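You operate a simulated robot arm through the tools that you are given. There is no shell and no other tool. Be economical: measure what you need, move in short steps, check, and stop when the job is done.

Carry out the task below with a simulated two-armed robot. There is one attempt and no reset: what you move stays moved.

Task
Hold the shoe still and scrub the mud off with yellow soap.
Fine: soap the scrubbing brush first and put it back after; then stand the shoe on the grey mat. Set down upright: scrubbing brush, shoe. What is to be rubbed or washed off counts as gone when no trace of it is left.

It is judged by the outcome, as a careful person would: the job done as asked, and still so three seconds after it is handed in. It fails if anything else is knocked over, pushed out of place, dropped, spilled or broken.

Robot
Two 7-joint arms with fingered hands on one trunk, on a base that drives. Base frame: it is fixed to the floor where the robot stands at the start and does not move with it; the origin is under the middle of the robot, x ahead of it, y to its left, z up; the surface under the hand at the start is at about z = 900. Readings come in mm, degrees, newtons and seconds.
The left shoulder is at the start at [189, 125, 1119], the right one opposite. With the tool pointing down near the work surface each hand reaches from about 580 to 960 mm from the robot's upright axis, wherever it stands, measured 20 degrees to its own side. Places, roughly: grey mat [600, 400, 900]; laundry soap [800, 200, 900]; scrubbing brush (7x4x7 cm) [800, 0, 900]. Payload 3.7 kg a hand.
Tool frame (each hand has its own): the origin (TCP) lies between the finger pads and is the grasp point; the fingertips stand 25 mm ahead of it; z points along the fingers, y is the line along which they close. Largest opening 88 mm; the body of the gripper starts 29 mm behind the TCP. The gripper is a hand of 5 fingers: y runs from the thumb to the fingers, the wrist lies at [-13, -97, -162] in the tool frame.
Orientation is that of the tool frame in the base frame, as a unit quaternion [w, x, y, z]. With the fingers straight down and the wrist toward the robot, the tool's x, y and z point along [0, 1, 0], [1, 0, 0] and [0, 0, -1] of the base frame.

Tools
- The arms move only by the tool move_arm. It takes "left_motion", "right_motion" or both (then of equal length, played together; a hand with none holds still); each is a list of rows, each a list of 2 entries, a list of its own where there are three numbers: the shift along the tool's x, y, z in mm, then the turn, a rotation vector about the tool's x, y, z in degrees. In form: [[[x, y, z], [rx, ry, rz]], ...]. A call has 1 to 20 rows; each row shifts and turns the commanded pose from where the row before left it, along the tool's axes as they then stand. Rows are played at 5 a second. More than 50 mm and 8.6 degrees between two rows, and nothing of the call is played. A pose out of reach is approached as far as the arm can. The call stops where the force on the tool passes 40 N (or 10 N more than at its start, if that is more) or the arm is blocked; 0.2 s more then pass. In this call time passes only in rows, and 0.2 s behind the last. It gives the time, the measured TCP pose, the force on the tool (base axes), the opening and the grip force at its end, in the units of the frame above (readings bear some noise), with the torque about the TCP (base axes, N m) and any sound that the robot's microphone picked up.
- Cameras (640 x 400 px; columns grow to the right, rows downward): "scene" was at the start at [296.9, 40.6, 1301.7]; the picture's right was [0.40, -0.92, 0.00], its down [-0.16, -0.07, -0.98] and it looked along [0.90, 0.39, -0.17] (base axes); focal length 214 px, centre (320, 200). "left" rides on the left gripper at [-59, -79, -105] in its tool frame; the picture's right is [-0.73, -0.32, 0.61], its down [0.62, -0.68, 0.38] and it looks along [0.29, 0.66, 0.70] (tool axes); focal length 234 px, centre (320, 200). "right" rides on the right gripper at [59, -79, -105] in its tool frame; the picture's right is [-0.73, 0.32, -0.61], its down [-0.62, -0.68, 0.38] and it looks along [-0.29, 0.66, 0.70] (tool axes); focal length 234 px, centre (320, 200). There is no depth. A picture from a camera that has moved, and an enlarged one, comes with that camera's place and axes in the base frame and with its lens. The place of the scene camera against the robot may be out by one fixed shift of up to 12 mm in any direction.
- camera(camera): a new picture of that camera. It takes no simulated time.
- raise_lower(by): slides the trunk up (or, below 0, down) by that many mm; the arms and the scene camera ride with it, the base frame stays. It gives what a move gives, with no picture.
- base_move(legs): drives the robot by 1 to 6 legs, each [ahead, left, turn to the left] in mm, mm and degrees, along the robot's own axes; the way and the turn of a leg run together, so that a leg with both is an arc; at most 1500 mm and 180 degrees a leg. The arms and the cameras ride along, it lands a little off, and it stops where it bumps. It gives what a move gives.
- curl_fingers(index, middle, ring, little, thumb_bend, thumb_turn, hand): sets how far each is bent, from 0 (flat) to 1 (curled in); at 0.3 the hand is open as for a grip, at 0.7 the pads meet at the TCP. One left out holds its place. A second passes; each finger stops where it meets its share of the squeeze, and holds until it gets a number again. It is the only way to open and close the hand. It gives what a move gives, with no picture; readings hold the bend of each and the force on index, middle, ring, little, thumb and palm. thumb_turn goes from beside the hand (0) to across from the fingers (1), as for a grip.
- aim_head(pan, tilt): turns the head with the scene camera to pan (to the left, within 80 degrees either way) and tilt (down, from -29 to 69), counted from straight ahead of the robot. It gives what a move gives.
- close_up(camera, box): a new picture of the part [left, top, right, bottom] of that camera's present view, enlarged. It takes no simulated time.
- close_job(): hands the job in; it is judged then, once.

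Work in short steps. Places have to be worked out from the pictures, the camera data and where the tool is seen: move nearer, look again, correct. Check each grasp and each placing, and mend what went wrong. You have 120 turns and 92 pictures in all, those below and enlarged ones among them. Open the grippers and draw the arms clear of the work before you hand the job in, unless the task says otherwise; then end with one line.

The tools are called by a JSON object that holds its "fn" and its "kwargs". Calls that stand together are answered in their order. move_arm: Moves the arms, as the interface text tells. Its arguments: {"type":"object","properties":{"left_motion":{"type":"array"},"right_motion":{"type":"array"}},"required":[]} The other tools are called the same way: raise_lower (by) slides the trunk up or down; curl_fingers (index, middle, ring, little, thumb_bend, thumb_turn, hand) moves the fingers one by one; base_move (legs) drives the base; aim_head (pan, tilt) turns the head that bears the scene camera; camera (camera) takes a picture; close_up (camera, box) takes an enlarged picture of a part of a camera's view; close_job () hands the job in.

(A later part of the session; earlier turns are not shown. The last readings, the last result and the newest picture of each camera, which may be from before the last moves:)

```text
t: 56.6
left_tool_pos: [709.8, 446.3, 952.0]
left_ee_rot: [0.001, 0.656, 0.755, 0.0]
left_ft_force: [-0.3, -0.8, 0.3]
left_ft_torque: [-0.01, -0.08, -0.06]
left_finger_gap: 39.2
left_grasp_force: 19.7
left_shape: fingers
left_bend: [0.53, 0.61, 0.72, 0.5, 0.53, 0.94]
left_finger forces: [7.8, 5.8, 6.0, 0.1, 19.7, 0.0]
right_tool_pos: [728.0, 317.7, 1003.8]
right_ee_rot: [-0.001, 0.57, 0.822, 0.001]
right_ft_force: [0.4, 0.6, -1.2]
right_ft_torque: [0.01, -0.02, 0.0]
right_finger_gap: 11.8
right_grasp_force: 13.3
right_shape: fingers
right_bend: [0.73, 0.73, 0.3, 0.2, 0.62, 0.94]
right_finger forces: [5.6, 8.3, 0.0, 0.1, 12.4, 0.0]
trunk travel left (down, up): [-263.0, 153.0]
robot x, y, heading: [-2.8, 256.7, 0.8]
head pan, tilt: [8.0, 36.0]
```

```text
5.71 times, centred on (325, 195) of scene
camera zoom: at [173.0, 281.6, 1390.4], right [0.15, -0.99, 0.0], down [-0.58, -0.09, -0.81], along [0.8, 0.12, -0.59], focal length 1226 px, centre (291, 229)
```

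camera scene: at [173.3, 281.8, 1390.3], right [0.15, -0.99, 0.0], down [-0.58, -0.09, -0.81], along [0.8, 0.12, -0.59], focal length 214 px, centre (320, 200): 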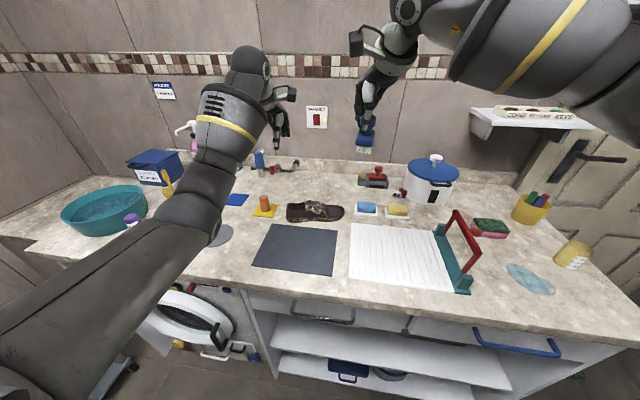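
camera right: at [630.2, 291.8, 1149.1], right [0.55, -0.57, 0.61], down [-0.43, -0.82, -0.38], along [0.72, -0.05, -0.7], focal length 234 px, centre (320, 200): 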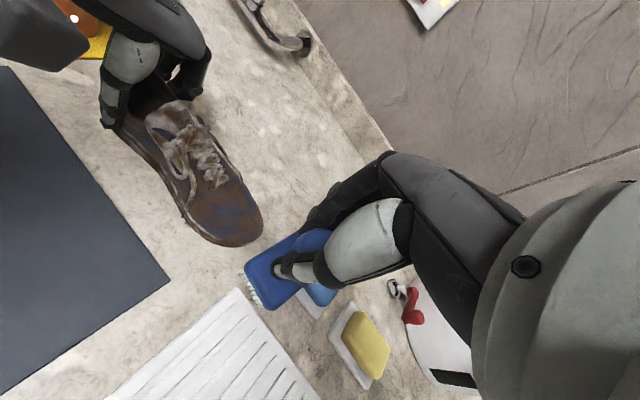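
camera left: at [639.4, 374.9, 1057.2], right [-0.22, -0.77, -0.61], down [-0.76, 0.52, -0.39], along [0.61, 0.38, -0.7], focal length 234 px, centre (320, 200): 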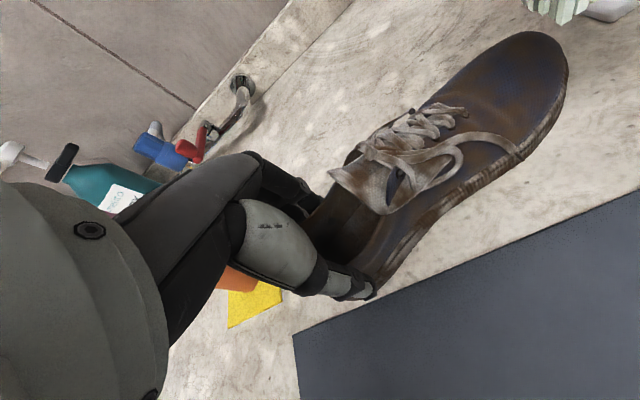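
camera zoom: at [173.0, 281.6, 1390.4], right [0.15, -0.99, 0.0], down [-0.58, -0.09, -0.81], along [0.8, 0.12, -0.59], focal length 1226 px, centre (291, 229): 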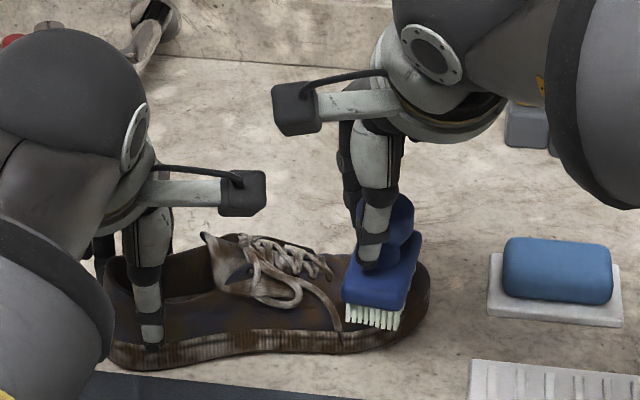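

No contact yet at 1004. Continue down in 3 mm steps.

{"fn": "move_arm", "kwargs": {"right_motion": [[[0, 5, 3], [0, 0, 0]], [[0, 0, 3], [0, 0, 0]], [[0, 0, 3], [0, 0, 0]]]}}

```text
t: 57.4
left_tool_pos: [708.1, 446.0, 953.0]
left_ee_rot: [0.001, 0.655, 0.756, 0.0]
left_ft_force: [1.0, -1.5, 0.6]
left_ft_torque: [0.01, -0.15, 0.0]
left_finger_gap: 39.5
left_grasp_force: 19.3
left_shape: fingers
left_bend: [0.53, 0.61, 0.72, 0.5, 0.53, 0.93]
left_finger forces: [8.3, 6.0, 5.5, 0.1, 18.9, 0.0]
right_tool_pos: [731.3, 318.4, 995.6]
right_ee_rot: [0.0, 0.57, 0.822, 0.002]
right_ft_force: [-4.9, -0.6, 10.9]
right_ft_torque: [-0.03, 0.06, 0.02]
right_finger_gap: 9.6
right_grasp_force: 13.8
right_shape: fingers
right_bend: [0.73, 0.74, 0.3, 0.2, 0.62, 0.94]
right_finger forces: [4.0, 7.8, 0.1, 0.1, 16.0, 0.0]
trunk travel left (down, up): [-263.0, 153.0]
robot x, y, heading: [0.4, 261.6, 0.9]
head pan, tilt: [8.0, 36.0]
```

Contact at 11 N. I scrub with ±12 mm strokes along the shoe and some across, then look at the effect.

{"fn": "move_arm", "kwargs": {"right_motion": [[[-11, -4, -1], [0, 0, 0]], [[11, 4, 0], [0, 0, 0]], [[11, 4, -1], [0, 0, 0]], [[-11, -4, 1], [0, 0, 0]], [[-11, -4, 0], [0, 0, 0]], [[11, 4, 0], [0, 0, 0]], [[11, 4, -1], [0, 0, 0]], [[-11, -4, 1], [0, 0, 0]], [[-4, 11, 0], [0, 0, 0]], [[4, -11, 0], [0, 0, 0]], [[4, -11, 0], [0, 0, 0]], [[-4, 11, 0], [0, 0, 0]], [[0, 0, 0], [0, 0, 0]]]}}

{"fn": "close_up", "kwargs": {"camera": "scene", "box": [280, 160, 370, 230]}}

```text
t: 60.2
left_tool_pos: [710.4, 446.2, 952.3]
left_ee_rot: [0.001, 0.655, 0.756, 0.0]
left_ft_force: [-0.4, -0.3, -0.6]
left_ft_torque: [-0.01, -0.06, -0.04]
left_finger_gap: 39.4
left_grasp_force: 19.9
left_shape: fingers
left_bend: [0.53, 0.62, 0.72, 0.5, 0.53, 0.93]
left_finger forces: [7.9, 5.8, 6.4, 0.0, 19.3, 0.0]
right_tool_pos: [733.7, 319.8, 994.9]
right_ee_rot: [-0.001, 0.569, 0.822, 0.001]
right_ft_force: [-0.4, -0.9, 0.5]
right_ft_torque: [-0.02, 0.0, 0.01]
right_finger_gap: 0.0
right_grasp_force: 0.1
right_shape: fingers
right_bend: [0.74, 0.75, 0.3, 0.2, 0.69, 0.96]
right_finger forces: [0.0, 0.1, 0.0, 0.0, 0.0, 0.0]
trunk travel left (down, up): [-263.0, 153.0]
robot x, y, heading: [0.4, 260.3, 0.8]
head pan, tilt: [8.0, 36.0]
```

```text
5.71 times, centred on (325, 195) of scene
camera zoom: at [172.7, 281.5, 1390.5], right [0.15, -0.99, 0.0], down [-0.58, -0.09, -0.81], along [0.8, 0.12, -0.59], focal length 1226 px, centre (291, 229)
```

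zoom: 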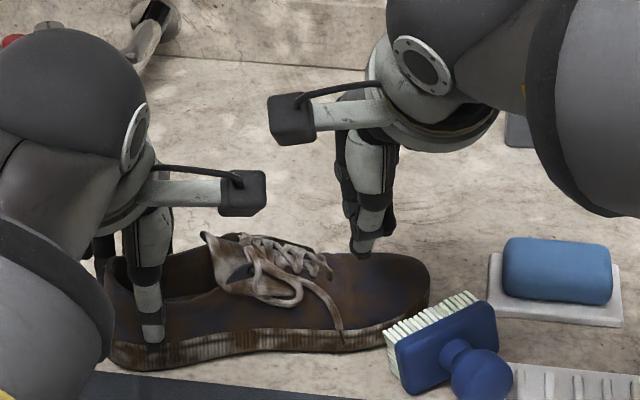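

The brush slipped out and lies on its side right of the toe, knob toward the robot. I open the right hand, raise it and turn it to view the brush; I'll lift it by the knob so it swings upright, then regrasp it deeper.

{"fn": "curl_fingers", "kwargs": {"hand": "right", "index": 0.3, "middle": 0.3, "ring": 0.2, "little": 0.2, "thumb_bend": 0.3}}

{"fn": "move_arm", "kwargs": {"right_motion": [[[0, 0, -40], [0, 0, 0]], [[0, 0, -40], [0, 0, 0]], [[-40, -30, 0], [0, 0, 0]], [[0, 0, 0], [0, 0, 8.2]], [[0, 0, 0], [0, 0, 8.2]], [[0, 0, 0], [0, 0, 8.2]], [[0, 0, 0], [0, 0, 8.2]], [[0, 0, 0], [0, 0, 8.2]], [[0, 0, 0], [0, 0, 8.2]], [[0, 0, 0], [0, 0, 8.2]], [[0, 0, 0], [0, 0, 8.2]], [[0, 0, 0], [0, 0, 0]]]}}

{"fn": "camera", "kwargs": {"camera": "right"}}

```text
t: 61.2
left_tool_pos: [709.4, 447.9, 951.1]
left_ee_rot: [0.002, 0.655, 0.756, 0.0]
left_ft_force: [-0.1, -0.4, 0.8]
left_ft_torque: [-0.02, -0.05, 0.0]
left_finger_gap: 39.4
left_grasp_force: 19.6
left_shape: fingers
left_bend: [0.53, 0.62, 0.72, 0.5, 0.53, 0.93]
left_finger forces: [7.8, 5.7, 6.3, 0.0, 19.4, 0.0]
right_tool_pos: [733.8, 319.3, 994.3]
right_ee_rot: [0.0, 0.57, 0.822, -0.001]
right_ft_force: [0.5, 0.0, -0.2]
right_ft_torque: [0.0, 0.01, 0.01]
right_finger_gap: 84.4
right_grasp_force: 0.1
right_shape: fingers
right_bend: [0.3, 0.3, 0.2, 0.2, 0.3, 0.97]
right_finger forces: [0.0, 0.1, 0.0, 0.0, 0.1, 0.0]
trunk travel left (down, up): [-263.0, 153.0]
robot x, y, heading: [-3.5, 266.0, 0.8]
head pan, tilt: [8.0, 36.0]
```

```text
t: 63.8
left_tool_pos: [709.6, 448.3, 952.3]
left_ee_rot: [0.001, 0.655, 0.755, 0.0]
left_ft_force: [-1.0, 1.0, 0.3]
left_ft_torque: [0.03, -0.06, -0.01]
left_finger_gap: 39.6
left_grasp_force: 19.8
left_shape: fingers
left_bend: [0.53, 0.62, 0.72, 0.5, 0.53, 0.93]
left_finger forces: [7.8, 5.7, 7.1, 0.0, 19.3, 0.1]
right_tool_pos: [718.0, 270.9, 1074.1]
right_ee_rot: [0.0, 0.924, 0.381, -0.001]
right_ft_force: [0.6, 0.3, -0.3]
right_ft_torque: [0.0, -0.02, -0.02]
right_finger_gap: 84.5
right_grasp_force: 0.0
right_shape: fingers
right_bend: [0.3, 0.3, 0.2, 0.2, 0.3, 0.97]
right_finger forces: [0.0, 0.0, 0.0, 0.0, 0.1, 0.0]
trunk travel left (down, up): [-263.0, 153.0]
robot x, y, heading: [-2.0, 262.6, 1.0]
head pan, tilt: [8.0, 36.0]
```

```text
36 pictures are left
camera right: at [703.5, 369.6, 1180.0], right [-0.29, -0.74, 0.61], down [-0.92, 0.04, -0.38], along [0.26, -0.67, -0.7], focal length 234 px, centre (320, 200)
```

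right: 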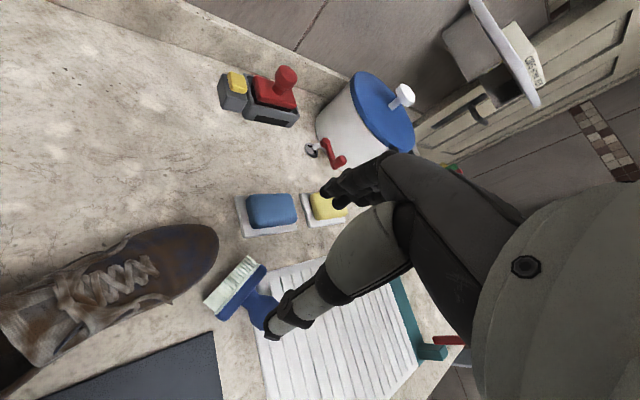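

Knob is at (679,252), bristles pointing (+x,+y). I set ring/little flat, narrow the pinch, and lower around the knob.

{"fn": "curl_fingers", "kwargs": {"hand": "right", "index": 0.42, "middle": 0.42, "ring": 0.0, "little": 0.0, "thumb_bend": 0.42}}

{"fn": "move_arm", "kwargs": {"right_motion": [[[-42, -14, 0], [0, 0, 0]], [[0, 0, 40], [0, 0, 0]], [[0, 0, 40], [0, 0, 0]], [[0, 0, 30], [0, 0, 0]], [[0, 0, 10], [0, 0, 0]], [[0, 0, 0], [0, 0, 0]]]}}

{"fn": "close_up", "kwargs": {"camera": "right", "box": [160, 160, 420, 370]}}

```text
t: 64.8
left_tool_pos: [708.9, 447.0, 951.8]
left_ee_rot: [0.002, 0.655, 0.756, 0.0]
left_ft_force: [-0.6, 1.7, 0.7]
left_ft_torque: [0.01, -0.02, -0.03]
left_finger_gap: 39.3
left_grasp_force: 19.4
left_shape: fingers
left_bend: [0.53, 0.62, 0.72, 0.5, 0.53, 0.93]
left_finger forces: [7.7, 5.6, 6.9, 0.0, 19.4, 0.1]
right_tool_pos: [717.9, 272.1, 1073.6]
right_ee_rot: [0.0, 0.924, 0.383, 0.001]
right_ft_force: [0.3, 0.3, -0.3]
right_ft_torque: [0.0, 0.0, 0.0]
right_finger_gap: 59.6
right_grasp_force: 0.1
right_shape: fingers
right_bend: [0.42, 0.42, 0.0, 0.0, 0.42, 0.97]
right_finger forces: [0.0, 0.1, 0.0, 0.0, 0.0, 0.0]
trunk travel left (down, up): [-263.0, 153.0]
robot x, y, heading: [-2.1, 263.3, 0.8]
head pan, tilt: [8.0, 36.0]
```

```text
t: 66.2
left_tool_pos: [709.2, 447.2, 952.0]
left_ee_rot: [0.001, 0.656, 0.755, 0.001]
left_ft_force: [0.8, -0.5, -1.2]
left_ft_torque: [0.02, -0.08, -0.04]
left_finger_gap: 39.2
left_grasp_force: 19.5
left_shape: fingers
left_bend: [0.53, 0.62, 0.72, 0.5, 0.53, 0.93]
left_finger forces: [8.0, 5.7, 6.2, 0.1, 19.5, 0.1]
right_tool_pos: [678.0, 251.7, 953.8]
right_ee_rot: [0.001, 0.924, 0.382, -0.001]
right_ft_force: [0.0, 0.0, 0.5]
right_ft_torque: [0.01, -0.03, 0.02]
right_finger_gap: 60.0
right_grasp_force: 0.1
right_shape: fingers
right_bend: [0.42, 0.42, 0.0, 0.0, 0.42, 0.97]
right_finger forces: [0.1, 0.0, 0.0, 0.0, 0.1, 0.0]
trunk travel left (down, up): [-263.0, 153.0]
robot x, y, heading: [-1.5, 262.8, 1.0]
head pan, tilt: [8.0, 36.0]
```

```text
1.90 times, centred on (290, 265) of right
camera zoom: at [663.8, 349.5, 1058.9], right [-0.28, -0.74, 0.61], down [-0.92, 0.04, -0.38], along [0.26, -0.67, -0.7], focal length 446 px, centre (377, 76)
```

zoom: 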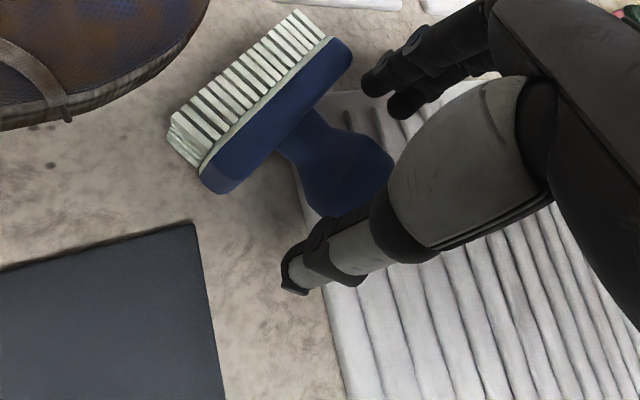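

The knob is nicely between the fingers, slightly (−2,−7) off. I correct, go down to z≈932 and pinch.

{"fn": "move_arm", "kwargs": {"right_motion": [[[-5, 4, 8], [0, 0, 0]], [[0, 0, 8], [0, 0, 0]], [[0, 0, 6], [0, 0, 0]], [[0, 0, 0], [0, 0, 0]]]}}

{"fn": "curl_fingers", "kwargs": {"hand": "right", "index": 0.9, "middle": 0.9, "thumb_bend": 0.9}}

{"fn": "close_up", "kwargs": {"camera": "right", "box": [160, 160, 420, 370]}}

```text
t: 67.2
left_tool_pos: [707.5, 447.2, 954.6]
left_ee_rot: [0.001, 0.656, 0.755, 0.001]
left_ft_force: [1.1, 0.3, -1.4]
left_ft_torque: [0.05, -0.01, 0.04]
left_finger_gap: 39.2
left_grasp_force: 19.7
left_shape: fingers
left_bend: [0.53, 0.62, 0.72, 0.5, 0.53, 0.93]
left_finger forces: [8.1, 5.6, 6.7, 0.1, 18.7, 0.1]
right_tool_pos: [678.3, 245.4, 937.8]
right_ee_rot: [0.003, 0.924, 0.381, 0.003]
right_ft_force: [0.5, -0.1, 28.1]
right_ft_torque: [-0.94, -0.68, -0.01]
right_finger_gap: 59.9
right_grasp_force: 14.6
right_shape: fingers
right_bend: [0.42, 0.36, 0.0, 0.0, 0.42, 0.97]
right_finger forces: [0.6, 28.4, 0.0, 0.0, 0.1, 0.0]
trunk travel left (down, up): [-263.0, 153.0]
robot x, y, heading: [-1.5, 264.3, 0.7]
head pan, tilt: [8.0, 36.0]
```

```text
t: 68.2
left_tool_pos: [708.6, 446.4, 950.5]
left_ee_rot: [0.001, 0.656, 0.754, -0.002]
left_ft_force: [-1.7, 1.2, 0.6]
left_ft_torque: [-0.04, -0.07, -0.05]
left_finger_gap: 39.0
left_grasp_force: 20.4
left_shape: fingers
left_bend: [0.53, 0.62, 0.72, 0.5, 0.53, 0.93]
left_finger forces: [7.6, 5.8, 7.5, 0.0, 20.4, 0.1]
right_tool_pos: [675.9, 245.9, 929.1]
right_ee_rot: [-0.001, 0.924, 0.383, -0.002]
right_ft_force: [-0.2, -0.1, 0.8]
right_ft_torque: [0.0, -0.01, 0.02]
right_finger_gap: 0.1
right_grasp_force: 0.2
right_shape: fingers
right_bend: [0.84, 0.9, 0.0, 0.0, 0.86, 0.98]
right_finger forces: [0.4, 0.0, 0.1, 0.0, 0.5, 0.1]
trunk travel left (down, up): [-263.0, 153.0]
robot x, y, heading: [-6.8, 263.3, 0.7]
head pan, tilt: [8.0, 36.0]
```

```text
1.90 times, centred on (290, 265) of right
camera zoom: at [662.7, 343.8, 1034.2], right [-0.28, -0.74, 0.61], down [-0.92, 0.04, -0.38], along [0.26, -0.67, -0.7], focal length 446 px, centre (377, 76)
```

zoom: 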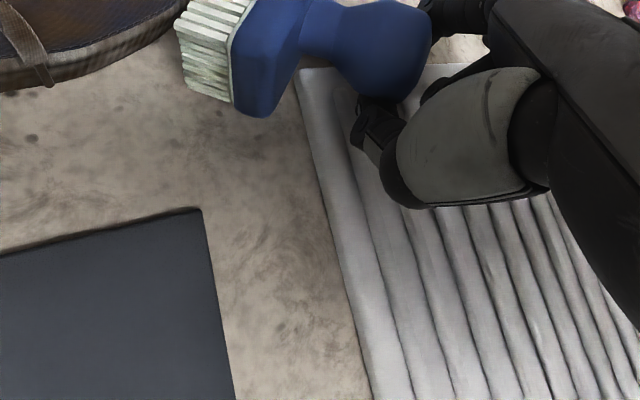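

The pinch missed and the brush got pushed forward. I open, rise, and look again.

{"fn": "curl_fingers", "kwargs": {"hand": "right", "index": 0.4, "middle": 0.4, "thumb_bend": 0.4}}

{"fn": "move_arm", "kwargs": {"right_motion": [[[0, 0, -30], [0, 0, 0]], [[0, 0, -40], [0, 0, 0]], [[0, 0, -40], [0, 0, 0]], [[0, 0, 0], [0, 0, 0]]]}}

{"fn": "camera", "kwargs": {"camera": "right"}}

{"fn": "close_up", "kwargs": {"camera": "scene", "box": [280, 160, 400, 250]}}

```text
t: 69.2
left_tool_pos: [707.4, 447.1, 953.3]
left_ee_rot: [0.003, 0.655, 0.755, 0.0]
left_ft_force: [-1.6, 1.0, -0.7]
left_ft_torque: [0.0, -0.04, -0.05]
left_finger_gap: 39.4
left_grasp_force: 19.9
left_shape: fingers
left_bend: [0.53, 0.62, 0.72, 0.5, 0.53, 0.93]
left_finger forces: [7.6, 5.5, 6.8, 0.0, 19.3, 0.1]
right_tool_pos: [677.9, 247.4, 935.8]
right_ee_rot: [0.0, 0.923, 0.384, 0.002]
right_ft_force: [1.1, 5.4, 23.8]
right_ft_torque: [-0.12, -0.31, 0.08]
right_finger_gap: 36.8
right_grasp_force: 12.1
right_shape: fingers
right_bend: [0.77, 0.44, 0.0, 0.0, 0.4, 0.98]
right_finger forces: [14.7, 9.7, 0.0, 0.0, 0.0, 0.1]
trunk travel left (down, up): [-263.0, 153.0]
robot x, y, heading: [-1.6, 260.1, 0.8]
head pan, tilt: [8.0, 36.0]
```

```text
t: 70.2
left_tool_pos: [709.0, 446.8, 951.0]
left_ee_rot: [0.0, 0.655, 0.755, -0.001]
left_ft_force: [-0.6, -0.9, -1.1]
left_ft_torque: [0.01, -0.14, 0.01]
left_finger_gap: 39.1
left_grasp_force: 19.7
left_shape: fingers
left_bend: [0.53, 0.62, 0.72, 0.5, 0.53, 0.93]
left_finger forces: [8.3, 5.8, 5.8, 0.1, 19.1, 0.1]
right_tool_pos: [676.6, 245.1, 1043.8]
right_ee_rot: [-0.001, 0.924, 0.383, -0.002]
right_ft_force: [0.3, -0.3, -0.5]
right_ft_torque: [-0.02, 0.01, -0.03]
right_finger_gap: 63.0
right_grasp_force: 0.0
right_shape: fingers
right_bend: [0.4, 0.4, 0.0, 0.0, 0.4, 0.98]
right_finger forces: [0.0, 0.0, 0.1, 0.0, 0.1, 0.1]
trunk travel left (down, up): [-263.0, 153.0]
robot x, y, heading: [-2.8, 261.4, 0.6]
head pan, tilt: [8.0, 36.0]
```

```text
33 pictures are left
camera right: at [662.8, 342.3, 1149.6], right [-0.28, -0.74, 0.61], down [-0.92, 0.04, -0.38], along [0.26, -0.67, -0.7], focal length 234 px, centre (320, 200)
```

right: 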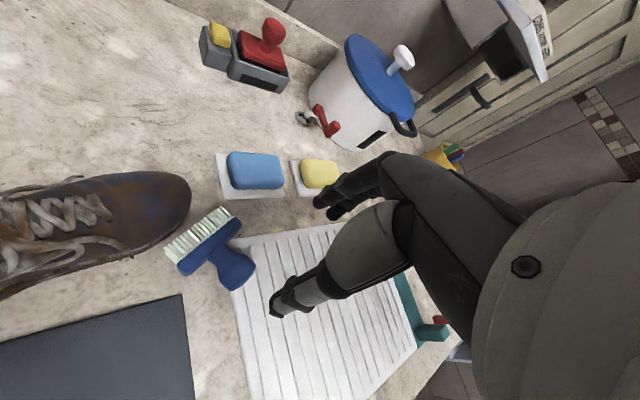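

```text
4.44 times, centred on (340, 205) of scene
camera zoom: at [173.1, 281.8, 1390.3], right [0.15, -0.99, 0.0], down [-0.58, -0.09, -0.81], along [0.8, 0.12, -0.59], focal length 953 px, centre (231, 178)
```

zoom: 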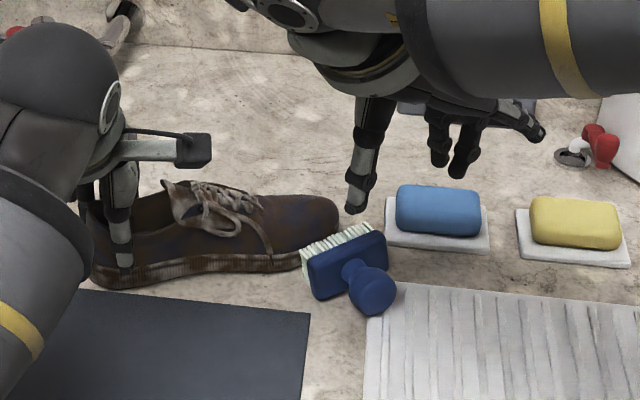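

Re-estimating with the knob higher (z≈932) all views agree on (677,259). I move there and lower to z≈958 for a check.

{"fn": "move_arm", "kwargs": {"right_motion": [[[10, -10, 0], [0, 0, 0]], [[0, 0, 40], [0, 0, 0]], [[0, 0, 35], [0, 0, 0]], [[0, 0, 9], [0, 0, 0]], [[0, 0, 0], [0, 0, 0]]]}}

{"fn": "close_up", "kwargs": {"camera": "right", "box": [160, 160, 420, 370]}}

```text
t: 71.4
left_tool_pos: [709.3, 446.6, 950.8]
left_ee_rot: [0.001, 0.655, 0.755, -0.001]
left_ft_force: [-1.7, 1.0, -0.7]
left_ft_torque: [0.03, -0.11, -0.01]
left_finger_gap: 39.3
left_grasp_force: 19.6
left_shape: fingers
left_bend: [0.53, 0.62, 0.72, 0.5, 0.53, 0.93]
left_finger forces: [7.9, 5.7, 6.8, 0.1, 19.2, 0.1]
right_tool_pos: [676.8, 258.3, 959.5]
right_ee_rot: [0.001, 0.924, 0.383, 0.0]
right_ft_force: [-0.4, -0.5, 0.2]
right_ft_torque: [-0.05, -0.02, -0.02]
right_finger_gap: 63.5
right_grasp_force: 0.0
right_shape: fingers
right_bend: [0.4, 0.4, 0.0, 0.0, 0.4, 0.98]
right_finger forces: [0.1, 0.0, 0.1, 0.1, 0.1, 0.0]
trunk travel left (down, up): [-263.0, 153.0]
robot x, y, heading: [-2.8, 265.3, 0.7]
head pan, tilt: [8.0, 36.0]
```

```text
1.90 times, centred on (290, 265) of right
camera zoom: at [662.2, 356.3, 1064.1], right [-0.28, -0.74, 0.61], down [-0.92, 0.04, -0.38], along [0.26, -0.67, -0.7], focal length 446 px, centre (377, 76)
```

zoom: 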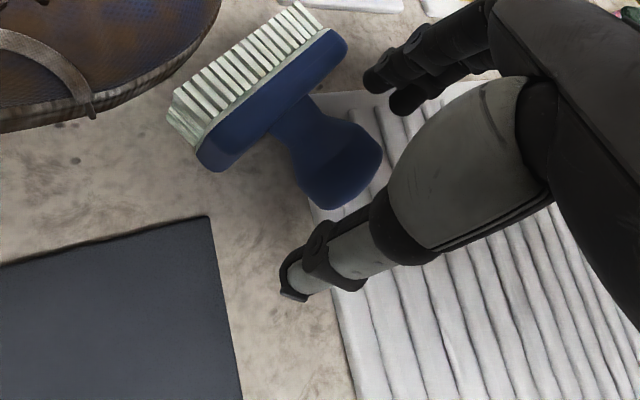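

TCP axis passes through the knob centre. I lower 17 mm and pinch.

{"fn": "move_arm", "kwargs": {"right_motion": [[[0, 0, 9], [0, 0, 0]], [[0, 0, 8], [0, 0, 0]], [[0, 0, 0], [0, 0, 0]]]}}

{"fn": "curl_fingers", "kwargs": {"hand": "right", "index": 0.9, "middle": 0.9, "thumb_bend": 0.9}}

```text
t: 72.2
left_tool_pos: [709.2, 446.7, 950.8]
left_ee_rot: [0.002, 0.655, 0.756, 0.0]
left_ft_force: [-1.9, 1.0, -1.0]
left_ft_torque: [0.03, -0.05, -0.02]
left_finger_gap: 39.2
left_grasp_force: 20.1
left_shape: fingers
left_bend: [0.53, 0.62, 0.72, 0.5, 0.53, 0.93]
left_finger forces: [8.0, 5.6, 7.0, 0.0, 19.3, 0.0]
right_tool_pos: [676.8, 258.6, 942.6]
right_ee_rot: [0.001, 0.924, 0.383, 0.0]
right_ft_force: [0.3, 0.4, 0.0]
right_ft_torque: [0.02, -0.02, 0.0]
right_finger_gap: 63.1
right_grasp_force: 0.0
right_shape: fingers
right_bend: [0.4, 0.4, 0.0, 0.0, 0.4, 0.98]
right_finger forces: [0.1, 0.0, 0.0, 0.0, 0.0, 0.0]
trunk travel left (down, up): [-263.0, 153.0]
robot x, y, heading: [-2.7, 264.5, 0.8]
head pan, tilt: [8.0, 36.0]
```

```text
t: 73.2
left_tool_pos: [709.0, 447.1, 952.2]
left_ee_rot: [0.002, 0.655, 0.756, 0.0]
left_ft_force: [-1.0, 2.5, -0.4]
left_ft_torque: [0.02, -0.04, 0.0]
left_finger_gap: 39.3
left_grasp_force: 21.0
left_shape: fingers
left_bend: [0.53, 0.62, 0.72, 0.5, 0.53, 0.93]
left_finger forces: [7.9, 5.5, 6.9, 0.0, 19.2, 0.1]
right_tool_pos: [677.2, 260.4, 942.4]
right_ee_rot: [0.001, 0.924, 0.383, 0.0]
right_ft_force: [-0.4, 1.6, 0.2]
right_ft_torque: [0.02, -0.04, 0.01]
right_finger_gap: 17.0
right_grasp_force: 19.1
right_shape: fingers
right_bend: [0.55, 0.64, 0.0, 0.0, 0.72, 0.92]
right_finger forces: [11.4, 7.7, 0.0, 0.0, 19.5, 0.0]
trunk travel left (down, up): [-263.0, 153.0]
robot x, y, heading: [-2.0, 263.6, 0.6]
head pan, tilt: [8.0, 36.0]
```

Pinched with 19 N. I lift straight up, moving slightly away from the shoe, and look how it hangs.

{"fn": "move_arm", "kwargs": {"right_motion": [[[0, 0, -15], [0, 0, 0]], [[0, 0, -25], [0, 0, 0]], [[0, 0, -30], [0, 0, 0]], [[-20, 10, -30], [0, 0, 0]], [[0, 0, 0], [0, 0, 0]]]}}

{"fn": "close_up", "kwargs": {"camera": "scene", "box": [280, 140, 400, 230]}}

{"fn": "close_up", "kwargs": {"camera": "right", "box": [160, 160, 420, 370]}}

```text
t: 74.4
left_tool_pos: [709.7, 446.9, 951.1]
left_ee_rot: [0.001, 0.656, 0.755, 0.0]
left_ft_force: [-0.2, 0.6, -0.4]
left_ft_torque: [0.0, -0.13, -0.05]
left_finger_gap: 39.2
left_grasp_force: 19.7
left_shape: fingers
left_bend: [0.53, 0.62, 0.72, 0.5, 0.53, 0.93]
left_finger forces: [7.8, 5.6, 6.2, 0.1, 19.3, 0.0]
right_tool_pos: [669.9, 239.9, 1041.6]
right_ee_rot: [-0.001, 0.924, 0.383, -0.001]
right_ft_force: [0.4, 1.4, -0.7]
right_ft_torque: [-0.02, 0.02, 0.02]
right_finger_gap: 16.7
right_grasp_force: 19.3
right_shape: fingers
right_bend: [0.54, 0.65, 0.0, 0.0, 0.73, 0.92]
right_finger forces: [12.7, 7.0, 0.1, 0.0, 19.3, 0.0]
trunk travel left (down, up): [-263.0, 153.0]
robot x, y, heading: [1.9, 262.6, 0.6]
head pan, tilt: [8.0, 36.0]
```

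```text
4.44 times, centred on (340, 185) of scene
camera zoom: at [173.4, 282.2, 1390.3], right [0.15, -0.99, 0.0], down [-0.58, -0.09, -0.81], along [0.8, 0.12, -0.59], focal length 953 px, centre (231, 267)
```

zoom: 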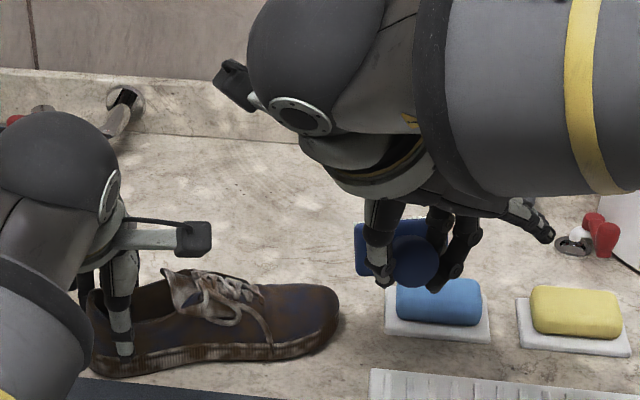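

```text
1.90 times, centred on (290, 265) of right
camera zoom: at [655.0, 337.0, 1146.6], right [-0.28, -0.74, 0.61], down [-0.92, 0.04, -0.38], along [0.26, -0.67, -0.7], focal length 446 px, centre (377, 76)
```

zoom: 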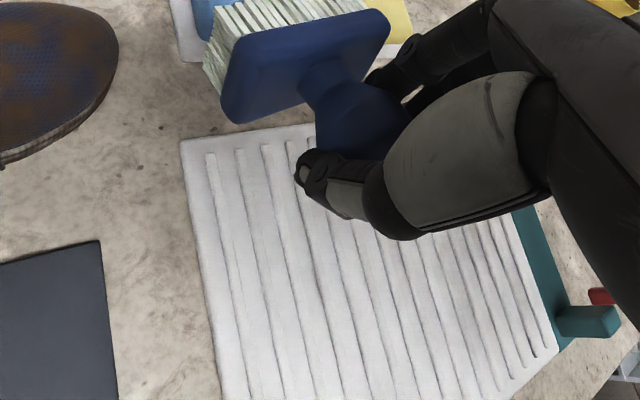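

The brush is held firmly but bristles point sideways. I move over the flat board, low, and open the middle finger so that it can swing down about the thumb–index axis.

{"fn": "move_arm", "kwargs": {"right_motion": [[[-24, 4, 0], [0, 0, 0]], [[-24, 4, 0], [0, 0, 0]], [[0, 0, 30], [0, 0, 0]], [[0, 0, 23], [0, 0, 0]], [[0, 0, 0], [0, 0, 0]]]}}

{"fn": "curl_fingers", "kwargs": {"hand": "right", "middle": 0.3}}

{"fn": "close_up", "kwargs": {"camera": "right", "box": [160, 160, 420, 370]}}

```text
t: 75.6
left_tool_pos: [709.6, 446.4, 951.8]
left_ee_rot: [0.001, 0.656, 0.755, 0.0]
left_ft_force: [-0.3, 0.2, -1.0]
left_ft_torque: [-0.01, -0.11, 0.01]
left_finger_gap: 39.0
left_grasp_force: 19.4
left_shape: fingers
left_bend: [0.53, 0.62, 0.72, 0.5, 0.53, 0.93]
left_finger forces: [8.2, 5.6, 5.9, 0.0, 18.8, 0.0]
right_tool_pos: [644.0, 199.2, 988.7]
right_ee_rot: [0.0, 0.924, 0.383, 0.0]
right_ft_force: [-0.4, 0.0, -1.3]
right_ft_torque: [0.0, 0.03, -0.04]
right_finger_gap: 17.0
right_grasp_force: 19.2
right_shape: fingers
right_bend: [0.54, 0.65, 0.0, 0.0, 0.73, 0.92]
right_finger forces: [12.8, 7.1, 0.1, 0.1, 19.2, 0.0]
trunk travel left (down, up): [-263.0, 153.0]
robot x, y, heading: [-2.4, 262.9, 0.6]
head pan, tilt: [8.0, 36.0]
```

```text
t: 76.6
left_tool_pos: [710.2, 446.9, 953.0]
left_ee_rot: [0.001, 0.655, 0.755, 0.0]
left_ft_force: [0.3, -0.7, -1.7]
left_ft_torque: [0.01, -0.08, 0.02]
left_finger_gap: 39.1
left_grasp_force: 19.0
left_shape: fingers
left_bend: [0.53, 0.62, 0.72, 0.5, 0.53, 0.93]
left_finger forces: [8.1, 5.5, 5.8, 0.0, 18.8, 0.1]
right_tool_pos: [642.5, 199.4, 988.7]
right_ee_rot: [-0.001, 0.924, 0.382, 0.0]
right_ft_force: [-0.3, -0.9, 0.0]
right_ft_torque: [-0.03, 0.03, 0.02]
right_finger_gap: 17.1
right_grasp_force: 16.0
right_shape: fingers
right_bend: [0.49, 0.3, 0.0, 0.0, 0.75, 0.96]
right_finger forces: [16.1, 0.1, 0.0, 0.1, 15.8, 0.1]
trunk travel left (down, up): [-263.0, 153.0]
robot x, y, heading: [-2.6, 262.4, 0.6]
head pan, tilt: [8.0, 36.0]
```

```text
1.90 times, centred on (290, 265) of right
camera zoom: at [628.2, 296.9, 1094.3], right [-0.28, -0.74, 0.61], down [-0.92, 0.04, -0.38], along [0.26, -0.67, -0.7], focal length 446 px, centre (377, 76)
```

zoom: 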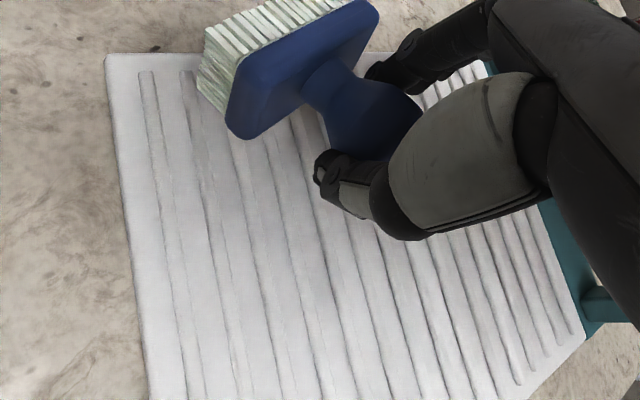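

It stays level at 16 N, so I relax the pinch slightly to let gravity turn it.

{"fn": "curl_fingers", "kwargs": {"hand": "right", "index": 0.5, "thumb_bend": 0.755}}

```text
t: 77.6
left_tool_pos: [709.4, 445.9, 951.2]
left_ee_rot: [0.002, 0.655, 0.755, 0.0]
left_ft_force: [0.3, -0.3, -0.8]
left_ft_torque: [-0.03, -0.07, -0.02]
left_finger_gap: 39.0
left_grasp_force: 19.5
left_shape: fingers
left_bend: [0.53, 0.62, 0.72, 0.5, 0.53, 0.93]
left_finger forces: [8.1, 5.6, 5.7, 0.1, 18.7, 0.0]
right_tool_pos: [643.6, 198.7, 989.0]
right_ee_rot: [-0.001, 0.924, 0.383, 0.001]
right_ft_force: [-1.3, -0.6, -0.2]
right_ft_torque: [0.02, 0.02, 0.04]
right_finger_gap: 22.2
right_grasp_force: 3.8
right_shape: fingers
right_bend: [0.46, 0.3, 0.0, 0.0, 0.72, 0.97]
right_finger forces: [3.3, 0.0, 0.0, 0.0, 3.5, 0.1]
trunk travel left (down, up): [-263.0, 153.0]
robot x, y, heading: [-5.1, 262.2, 0.7]
head pan, tilt: [8.0, 36.0]
```

Force dropped to 3.5 N with the brush still held; I look at how it hangs now.

{"fn": "close_up", "kwargs": {"camera": "right", "box": [160, 160, 420, 370]}}

```text
1.90 times, centred on (290, 265) of right
camera zoom: at [628.2, 296.9, 1094.3], right [-0.28, -0.74, 0.61], down [-0.92, 0.04, -0.38], along [0.26, -0.67, -0.7], focal length 446 px, centre (377, 76)
```

zoom: 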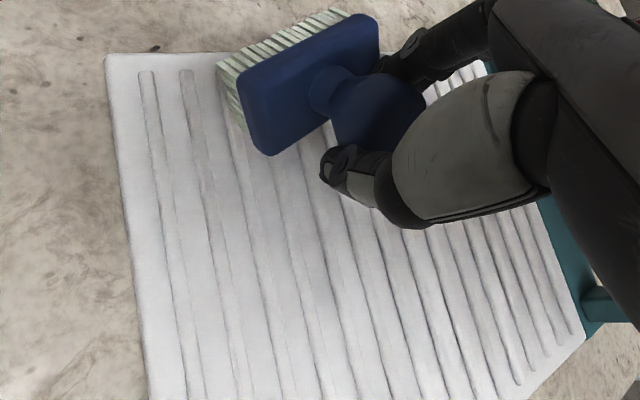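

It has begun to swing down. I relax a touch more.

{"fn": "curl_fingers", "kwargs": {"hand": "right", "index": 0.485, "thumb_bend": 0.745}}

{"fn": "close_up", "kwargs": {"camera": "right", "box": [160, 160, 420, 370]}}

```text
t: 78.6
left_tool_pos: [709.9, 448.1, 951.3]
left_ee_rot: [0.001, 0.655, 0.755, 0.0]
left_ft_force: [0.4, 0.0, -0.4]
left_ft_torque: [0.0, -0.09, -0.02]
left_finger_gap: 38.8
left_grasp_force: 18.9
left_shape: fingers
left_bend: [0.53, 0.62, 0.72, 0.5, 0.53, 0.93]
left_finger forces: [8.1, 5.5, 5.8, 0.1, 18.7, 0.0]
right_tool_pos: [641.8, 199.1, 988.7]
right_ee_rot: [-0.001, 0.924, 0.383, 0.0]
right_ft_force: [-0.2, 0.5, -0.4]
right_ft_torque: [0.0, -0.01, -0.02]
right_finger_gap: 22.5
right_grasp_force: 1.8
right_shape: fingers
right_bend: [0.46, 0.3, 0.0, 0.0, 0.72, 0.97]
right_finger forces: [2.1, 0.0, 0.0, 0.0, 2.0, 0.0]
trunk travel left (down, up): [-263.0, 153.0]
robot x, y, heading: [-2.0, 263.1, 0.9]
head pan, tilt: [8.0, 36.0]
```

```text
1.90 times, centred on (290, 265) of right
camera zoom: at [628.2, 296.9, 1094.3], right [-0.28, -0.74, 0.61], down [-0.92, 0.04, -0.38], along [0.26, -0.67, -0.7], focal length 446 px, centre (377, 76)
```

zoom: 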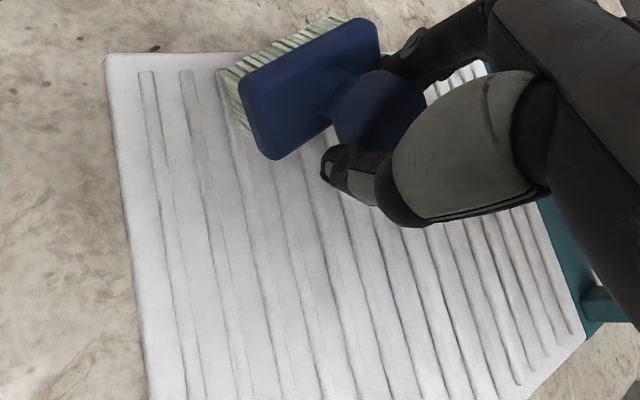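

Bristles now point roughly 50° down. One more slight relaxation, then I lower until bristles touch the board and move forward to finish standing it up.

{"fn": "curl_fingers", "kwargs": {"hand": "right", "index": 0.476, "thumb_bend": 0.738}}

{"fn": "close_up", "kwargs": {"camera": "scene", "box": [320, 180, 420, 260]}}

```text
t: 79.6
left_tool_pos: [708.3, 447.1, 951.6]
left_ee_rot: [0.0, 0.656, 0.755, 0.0]
left_ft_force: [0.0, 0.1, -1.0]
left_ft_torque: [0.01, -0.07, 0.02]
left_finger_gap: 38.9
left_grasp_force: 18.8
left_shape: fingers
left_bend: [0.53, 0.62, 0.72, 0.5, 0.53, 0.93]
left_finger forces: [8.1, 5.7, 5.8, 0.1, 18.7, 0.1]
right_tool_pos: [643.5, 198.5, 989.6]
right_ee_rot: [-0.001, 0.924, 0.383, -0.001]
right_ft_force: [-0.5, -0.4, -1.3]
right_ft_torque: [0.02, 0.02, 0.01]
right_finger_gap: 22.8
right_grasp_force: 1.3
right_shape: fingers
right_bend: [0.46, 0.3, 0.0, 0.0, 0.72, 0.97]
right_finger forces: [1.9, 0.0, 0.0, 0.1, 1.5, 0.1]
trunk travel left (down, up): [-263.0, 153.0]
robot x, y, heading: [-3.4, 263.6, 0.5]
head pan, tilt: [8.0, 36.0]
```

```text
5.00 times, centred on (370, 220) of scene
camera zoom: at [172.9, 281.6, 1390.4], right [0.15, -0.99, 0.0], down [-0.58, -0.09, -0.81], along [0.8, 0.12, -0.59], focal length 1072 px, centre (70, 100)
```

zoom: 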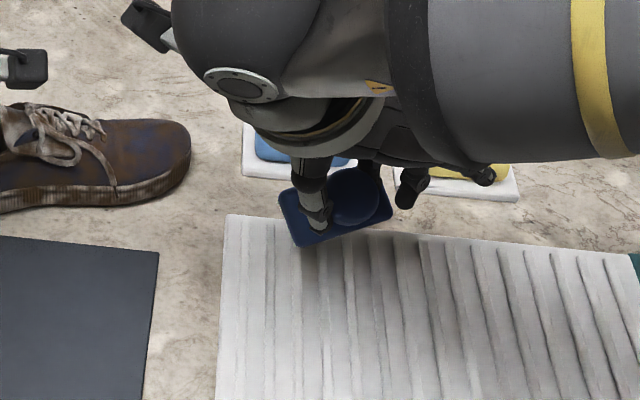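

Axis is about 45° down. I lower ~15 mm to touch the board, then move forward 45 mm to roll the brush upright.

{"fn": "move_arm", "kwargs": {"right_motion": [[[0, 0, 8], [0, 0, 0]], [[0, 0, 8], [0, 0, 0]], [[8, 0, 0], [0, 0, 0]], [[8, 0, -1], [0, 0, 0]], [[8, 0, -1], [0, 0, 0]], [[8, 0, 0], [0, 0, 0]], [[8, 0, 1], [0, 0, 0]], [[6, 0, 1], [0, 0, 0]], [[0, 0, 0], [0, 0, 0]]]}}

{"fn": "close_up", "kwargs": {"camera": "right", "box": [160, 160, 420, 370]}}

```text
t: 81.6
left_tool_pos: [711.1, 447.3, 952.0]
left_ee_rot: [0.001, 0.655, 0.756, 0.0]
left_ft_force: [0.0, -0.4, -1.0]
left_ft_torque: [-0.01, -0.07, 0.0]
left_finger_gap: 39.2
left_grasp_force: 18.3
left_shape: fingers
left_bend: [0.53, 0.62, 0.72, 0.5, 0.53, 0.93]
left_finger forces: [8.1, 5.6, 5.8, 0.0, 18.7, 0.1]
right_tool_pos: [675.7, 229.2, 973.1]
right_ee_rot: [-0.001, 0.924, 0.383, 0.0]
right_ft_force: [-0.5, -0.3, -1.3]
right_ft_torque: [0.02, 0.03, 0.02]
right_finger_gap: 22.6
right_grasp_force: 1.4
right_shape: fingers
right_bend: [0.46, 0.3, 0.0, 0.0, 0.72, 0.97]
right_finger forces: [1.3, 0.0, 0.0, 0.0, 1.4, 0.0]
trunk travel left (down, up): [-263.0, 153.0]
robot x, y, heading: [-5.3, 265.2, 0.8]
head pan, tilt: [8.0, 36.0]
```

```text
1.90 times, centred on (290, 265) of right
camera zoom: at [661.0, 328.3, 1077.9], right [-0.28, -0.74, 0.61], down [-0.92, 0.04, -0.38], along [0.26, -0.67, -0.7], focal length 446 px, centre (377, 76)
```

zoom: 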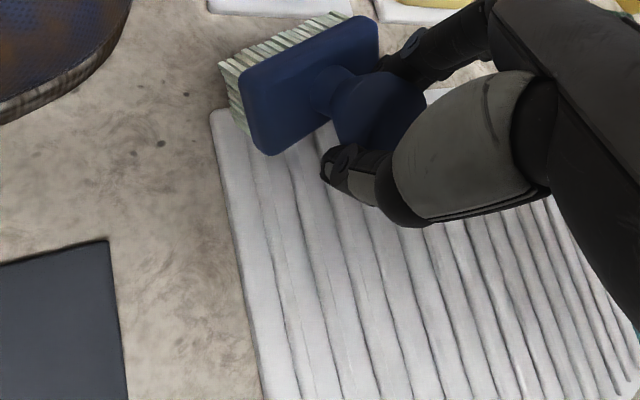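

No contact was made. I go back over the board, lower 12 mm more and repeat the forward roll.

{"fn": "move_arm", "kwargs": {"right_motion": [[[-23, 0, 0], [0, 0, 0]], [[-23, 0, 0], [0, 0, 0]], [[0, 0, 6], [0, 0, 0]], [[3, 0, 6], [0, 0, 0]], [[6, 0, 2], [0, 0, 0]], [[6, 0, 0], [0, 0, 0]], [[6, 0, 0], [0, 0, 0]], [[6, 0, 0], [0, 0, 0]], [[6, 0, 0], [0, 0, 0]], [[6, 0, 0], [0, 0, 0]], [[6, 0, 0], [0, 0, 0]], [[0, 0, 0], [0, 0, 0]]]}}

{"fn": "close_up", "kwargs": {"camera": "right", "box": [160, 160, 420, 370]}}

```text
t: 84.2
left_tool_pos: [710.4, 448.6, 952.6]
left_ee_rot: [0.001, 0.655, 0.755, 0.001]
left_ft_force: [-0.7, 0.1, -0.3]
left_ft_torque: [0.02, -0.11, -0.03]
left_finger_gap: 38.9
left_grasp_force: 19.0
left_shape: fingers
left_bend: [0.53, 0.62, 0.72, 0.5, 0.53, 0.93]
left_finger forces: [8.1, 5.5, 6.0, 0.0, 18.5, 0.0]
right_tool_pos: [673.5, 230.8, 957.1]
right_ee_rot: [-0.001, 0.924, 0.383, 0.0]
right_ft_force: [0.4, -0.1, -0.7]
right_ft_torque: [0.01, 0.03, -0.03]
right_finger_gap: 22.6
right_grasp_force: 1.0
right_shape: fingers
right_bend: [0.46, 0.3, 0.0, 0.0, 0.72, 0.97]
right_finger forces: [1.2, 0.1, 0.0, 0.0, 1.1, 0.1]
trunk travel left (down, up): [-263.0, 153.0]
robot x, y, heading: [-4.8, 265.0, 0.7]
head pan, tilt: [8.0, 36.0]
```

```text
1.90 times, centred on (290, 265) of right
camera zoom: at [659.6, 328.7, 1063.7], right [-0.28, -0.74, 0.61], down [-0.92, 0.04, -0.38], along [0.26, -0.67, -0.7], focal length 446 px, centre (377, 76)
```

zoom: 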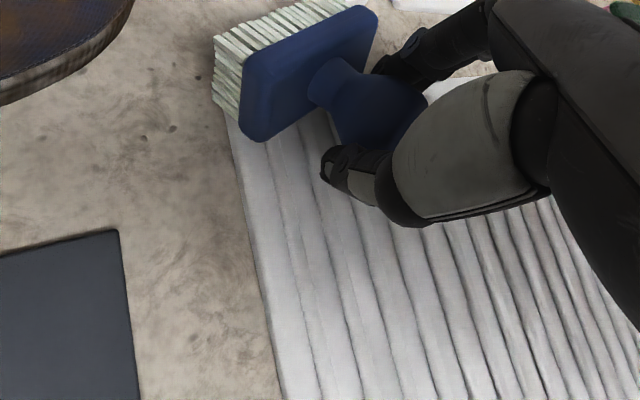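

Friction wasn't enough. I lift clear, and instead swing the bristles down by tilting the hand about its closing axis, checking reach.

{"fn": "move_arm", "kwargs": {"right_motion": [[[-20, 0, -30], [0, 0, 0]], [[-20, 0, -30], [0, 0, 0]], [[0, 0, 0], [0, -8, 0]], [[0, 0, 0], [0, -8, 0]], [[0, 0, 0], [0, -8, 0]], [[0, 0, 0], [0, -8, 0]], [[0, 0, 0], [0, -8, 0]], [[0, 0, 0], [0, 0, 0]]]}}

{"fn": "close_up", "kwargs": {"camera": "right", "box": [160, 160, 420, 370]}}

```text
t: 86.0
left_tool_pos: [709.4, 447.1, 951.3]
left_ee_rot: [0.001, 0.655, 0.755, -0.001]
left_ft_force: [-0.1, -0.1, -0.6]
left_ft_torque: [0.06, -0.06, 0.08]
left_finger_gap: 38.6
left_grasp_force: 19.1
left_shape: fingers
left_bend: [0.53, 0.62, 0.73, 0.5, 0.53, 0.93]
left_finger forces: [8.1, 5.4, 6.2, 0.1, 18.6, 0.1]
right_tool_pos: [644.9, 201.6, 1019.0]
right_ee_rot: [0.13, 0.868, 0.359, -0.317]
right_ft_force: [0.3, 0.6, -1.2]
right_ft_torque: [0.0, 0.05, 0.0]
right_finger_gap: 23.0
right_grasp_force: 1.4
right_shape: fingers
right_bend: [0.46, 0.3, 0.0, 0.0, 0.72, 0.97]
right_finger forces: [1.4, 0.0, 0.1, 0.1, 1.5, 0.0]
trunk travel left (down, up): [-263.0, 153.0]
robot x, y, heading: [-2.7, 264.4, 0.9]
head pan, tilt: [8.0, 36.0]
```

```text
1.90 times, centred on (290, 265) of right
camera zoom: at [669.7, 338.0, 1061.8], right [0.11, -0.34, 0.93], down [-0.99, -0.03, 0.11], along [-0.01, -0.94, -0.35], focal length 446 px, centre (377, 76)
```

zoom: 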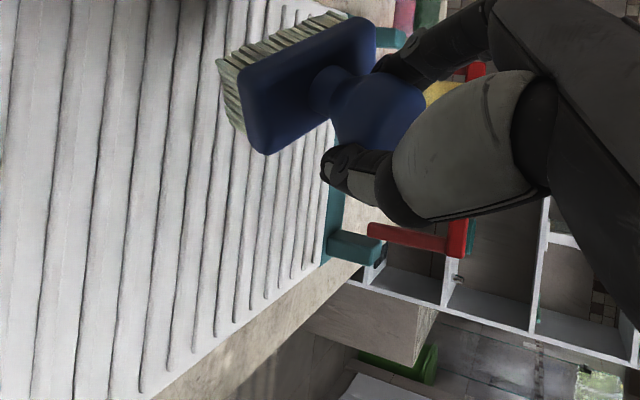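

The tilt is reachable. I check from the scene camera how the bristles now point.

{"fn": "close_up", "kwargs": {"camera": "scene", "box": [310, 160, 420, 250]}}

```text
4.44 times, centred on (365, 205) of scene
camera zoom: at [172.6, 281.5, 1390.5], right [0.15, -0.99, 0.0], down [-0.58, -0.09, -0.81], along [0.8, 0.12, -0.59], focal length 953 px, centre (120, 178)
```

zoom: 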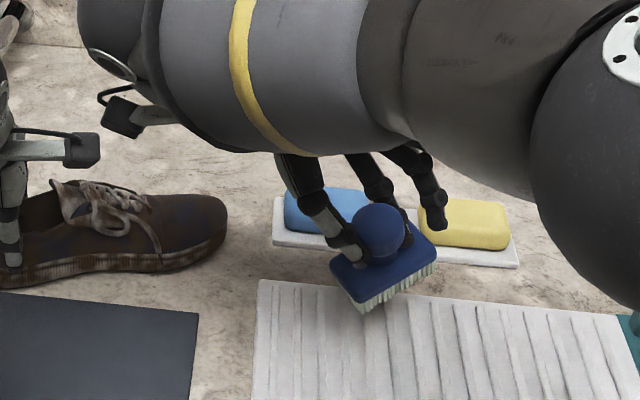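

The brush now hangs upright, bristles down. I lower it toward the board until it touches.

{"fn": "move_arm", "kwargs": {"right_motion": [[[11, 0, 13.4], [0, 0, 0]], [[11, 0, 13.4], [0, 0, 0]], [[3, 0, 3.5], [0, 0, 0]], [[2, 0, 2.3], [0, 0, 0]], [[0, 0, 0], [0, 0, 0]]]}}

{"fn": "close_up", "kwargs": {"camera": "scene", "box": [310, 160, 420, 250]}}

```text
t: 87.2
left_tool_pos: [709.9, 446.0, 952.7]
left_ee_rot: [0.001, 0.656, 0.755, -0.001]
left_ft_force: [-0.3, 0.3, -0.1]
left_ft_torque: [-0.02, -0.1, 0.0]
left_finger_gap: 39.2
left_grasp_force: 19.2
left_shape: fingers
left_bend: [0.53, 0.62, 0.73, 0.5, 0.53, 0.93]
left_finger forces: [8.1, 5.5, 6.4, 0.0, 18.7, 0.0]
right_tool_pos: [646.4, 201.6, 975.8]
right_ee_rot: [0.13, 0.868, 0.36, -0.317]
right_ft_force: [0.2, 0.7, -1.5]
right_ft_torque: [-0.01, 0.06, 0.0]
right_finger_gap: 20.7
right_grasp_force: 0.9
right_shape: fingers
right_bend: [0.46, 0.3, 0.0, 0.0, 0.72, 0.98]
right_finger forces: [0.7, 0.1, 0.1, 0.1, 0.6, 0.0]
trunk travel left (down, up): [-263.0, 153.0]
robot x, y, heading: [2.4, 258.6, 0.8]
head pan, tilt: [8.0, 36.0]
```

```text
4.44 times, centred on (365, 205) of scene
camera zoom: at [172.8, 281.7, 1390.4], right [0.15, -0.99, 0.0], down [-0.58, -0.09, -0.81], along [0.8, 0.12, -0.59], focal length 953 px, centre (120, 178)
```

zoom: 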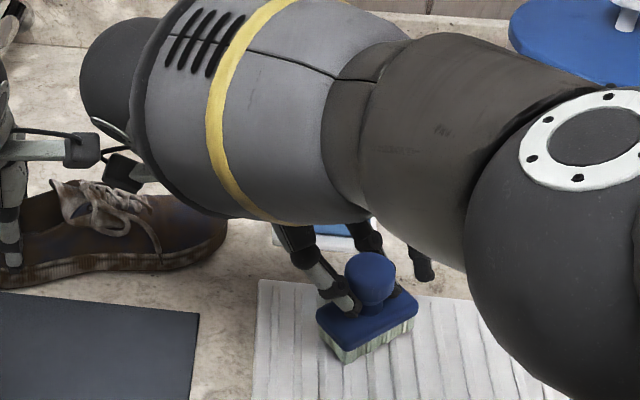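

It appears to stand on the board. I open gently, then rise straight up.

{"fn": "curl_fingers", "kwargs": {"hand": "right", "index": 0.33, "middle": 0.3, "thumb_bend": 0.5}}

{"fn": "move_arm", "kwargs": {"right_motion": [[[-13, 0, -15], [0, 0, 0]], [[-20, 0, -24], [0, 0, 0]], [[-28, 0, -33], [0, 0, 0]], [[-28, 0, -33], [0, 0, 0]], [[0, 0, 0], [0, 8, 0]], [[0, 0, 0], [0, 8, 0]], [[0, 0, 0], [0, 8, 0]], [[0, 0, 0], [0, 8, 0]], [[0, 0, 0], [0, 8, 0]], [[0, 0, 0], [0, 0, 0]]]}}

{"fn": "camera", "kwargs": {"camera": "right"}}

```text
t: 88.2
left_tool_pos: [709.0, 446.7, 951.9]
left_ee_rot: [0.001, 0.655, 0.756, -0.001]
left_ft_force: [0.3, 1.9, -1.9]
left_ft_torque: [-0.02, -0.1, 0.03]
left_finger_gap: 39.1
left_grasp_force: 19.3
left_shape: fingers
left_bend: [0.53, 0.62, 0.73, 0.5, 0.53, 0.93]
left_finger forces: [8.1, 5.5, 6.3, 0.0, 18.5, 0.0]
right_tool_pos: [647.2, 202.4, 976.8]
right_ee_rot: [0.131, 0.868, 0.359, -0.316]
right_ft_force: [-0.1, -0.3, -0.6]
right_ft_torque: [-0.01, 0.03, 0.02]
right_finger_gap: 60.0
right_grasp_force: 0.0
right_shape: fingers
right_bend: [0.33, 0.3, 0.0, 0.0, 0.5, 0.98]
right_finger forces: [0.0, 0.1, 0.0, 0.0, 0.1, 0.0]
trunk travel left (down, up): [-263.0, 153.0]
robot x, y, heading: [-2.6, 262.9, 0.7]
head pan, tilt: [8.0, 36.0]
```

```text
t: 90.4
left_tool_pos: [709.9, 446.1, 952.1]
left_ee_rot: [0.0, 0.656, 0.755, -0.001]
left_ft_force: [-0.7, 1.7, -0.7]
left_ft_torque: [0.02, -0.05, 0.0]
left_finger_gap: 38.9
left_grasp_force: 19.6
left_shape: fingers
left_bend: [0.53, 0.62, 0.73, 0.5, 0.53, 0.93]
left_finger forces: [7.9, 5.5, 6.4, 0.0, 19.0, 0.0]
right_tool_pos: [646.4, 202.9, 1113.7]
right_ee_rot: [-0.001, 0.924, 0.382, 0.001]
right_ft_force: [-1.0, -0.3, 0.1]
right_ft_torque: [-0.01, 0.0, -0.01]
right_finger_gap: 59.9
right_grasp_force: 0.0
right_shape: fingers
right_bend: [0.33, 0.3, 0.0, 0.0, 0.5, 0.98]
right_finger forces: [0.1, 0.0, 0.1, 0.0, 0.0, 0.0]
trunk travel left (down, up): [-263.0, 153.0]
robot x, y, heading: [-4.1, 262.3, 0.8]
head pan, tilt: [8.0, 36.0]
```

```text
19 pictures are left
camera right: at [631.2, 299.8, 1219.0], right [-0.28, -0.74, 0.61], down [-0.92, 0.04, -0.38], along [0.26, -0.67, -0.7], focal length 234 px, centre (320, 200)
```

right: 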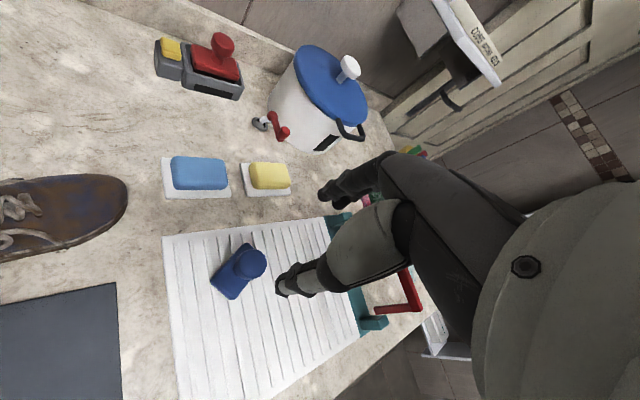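

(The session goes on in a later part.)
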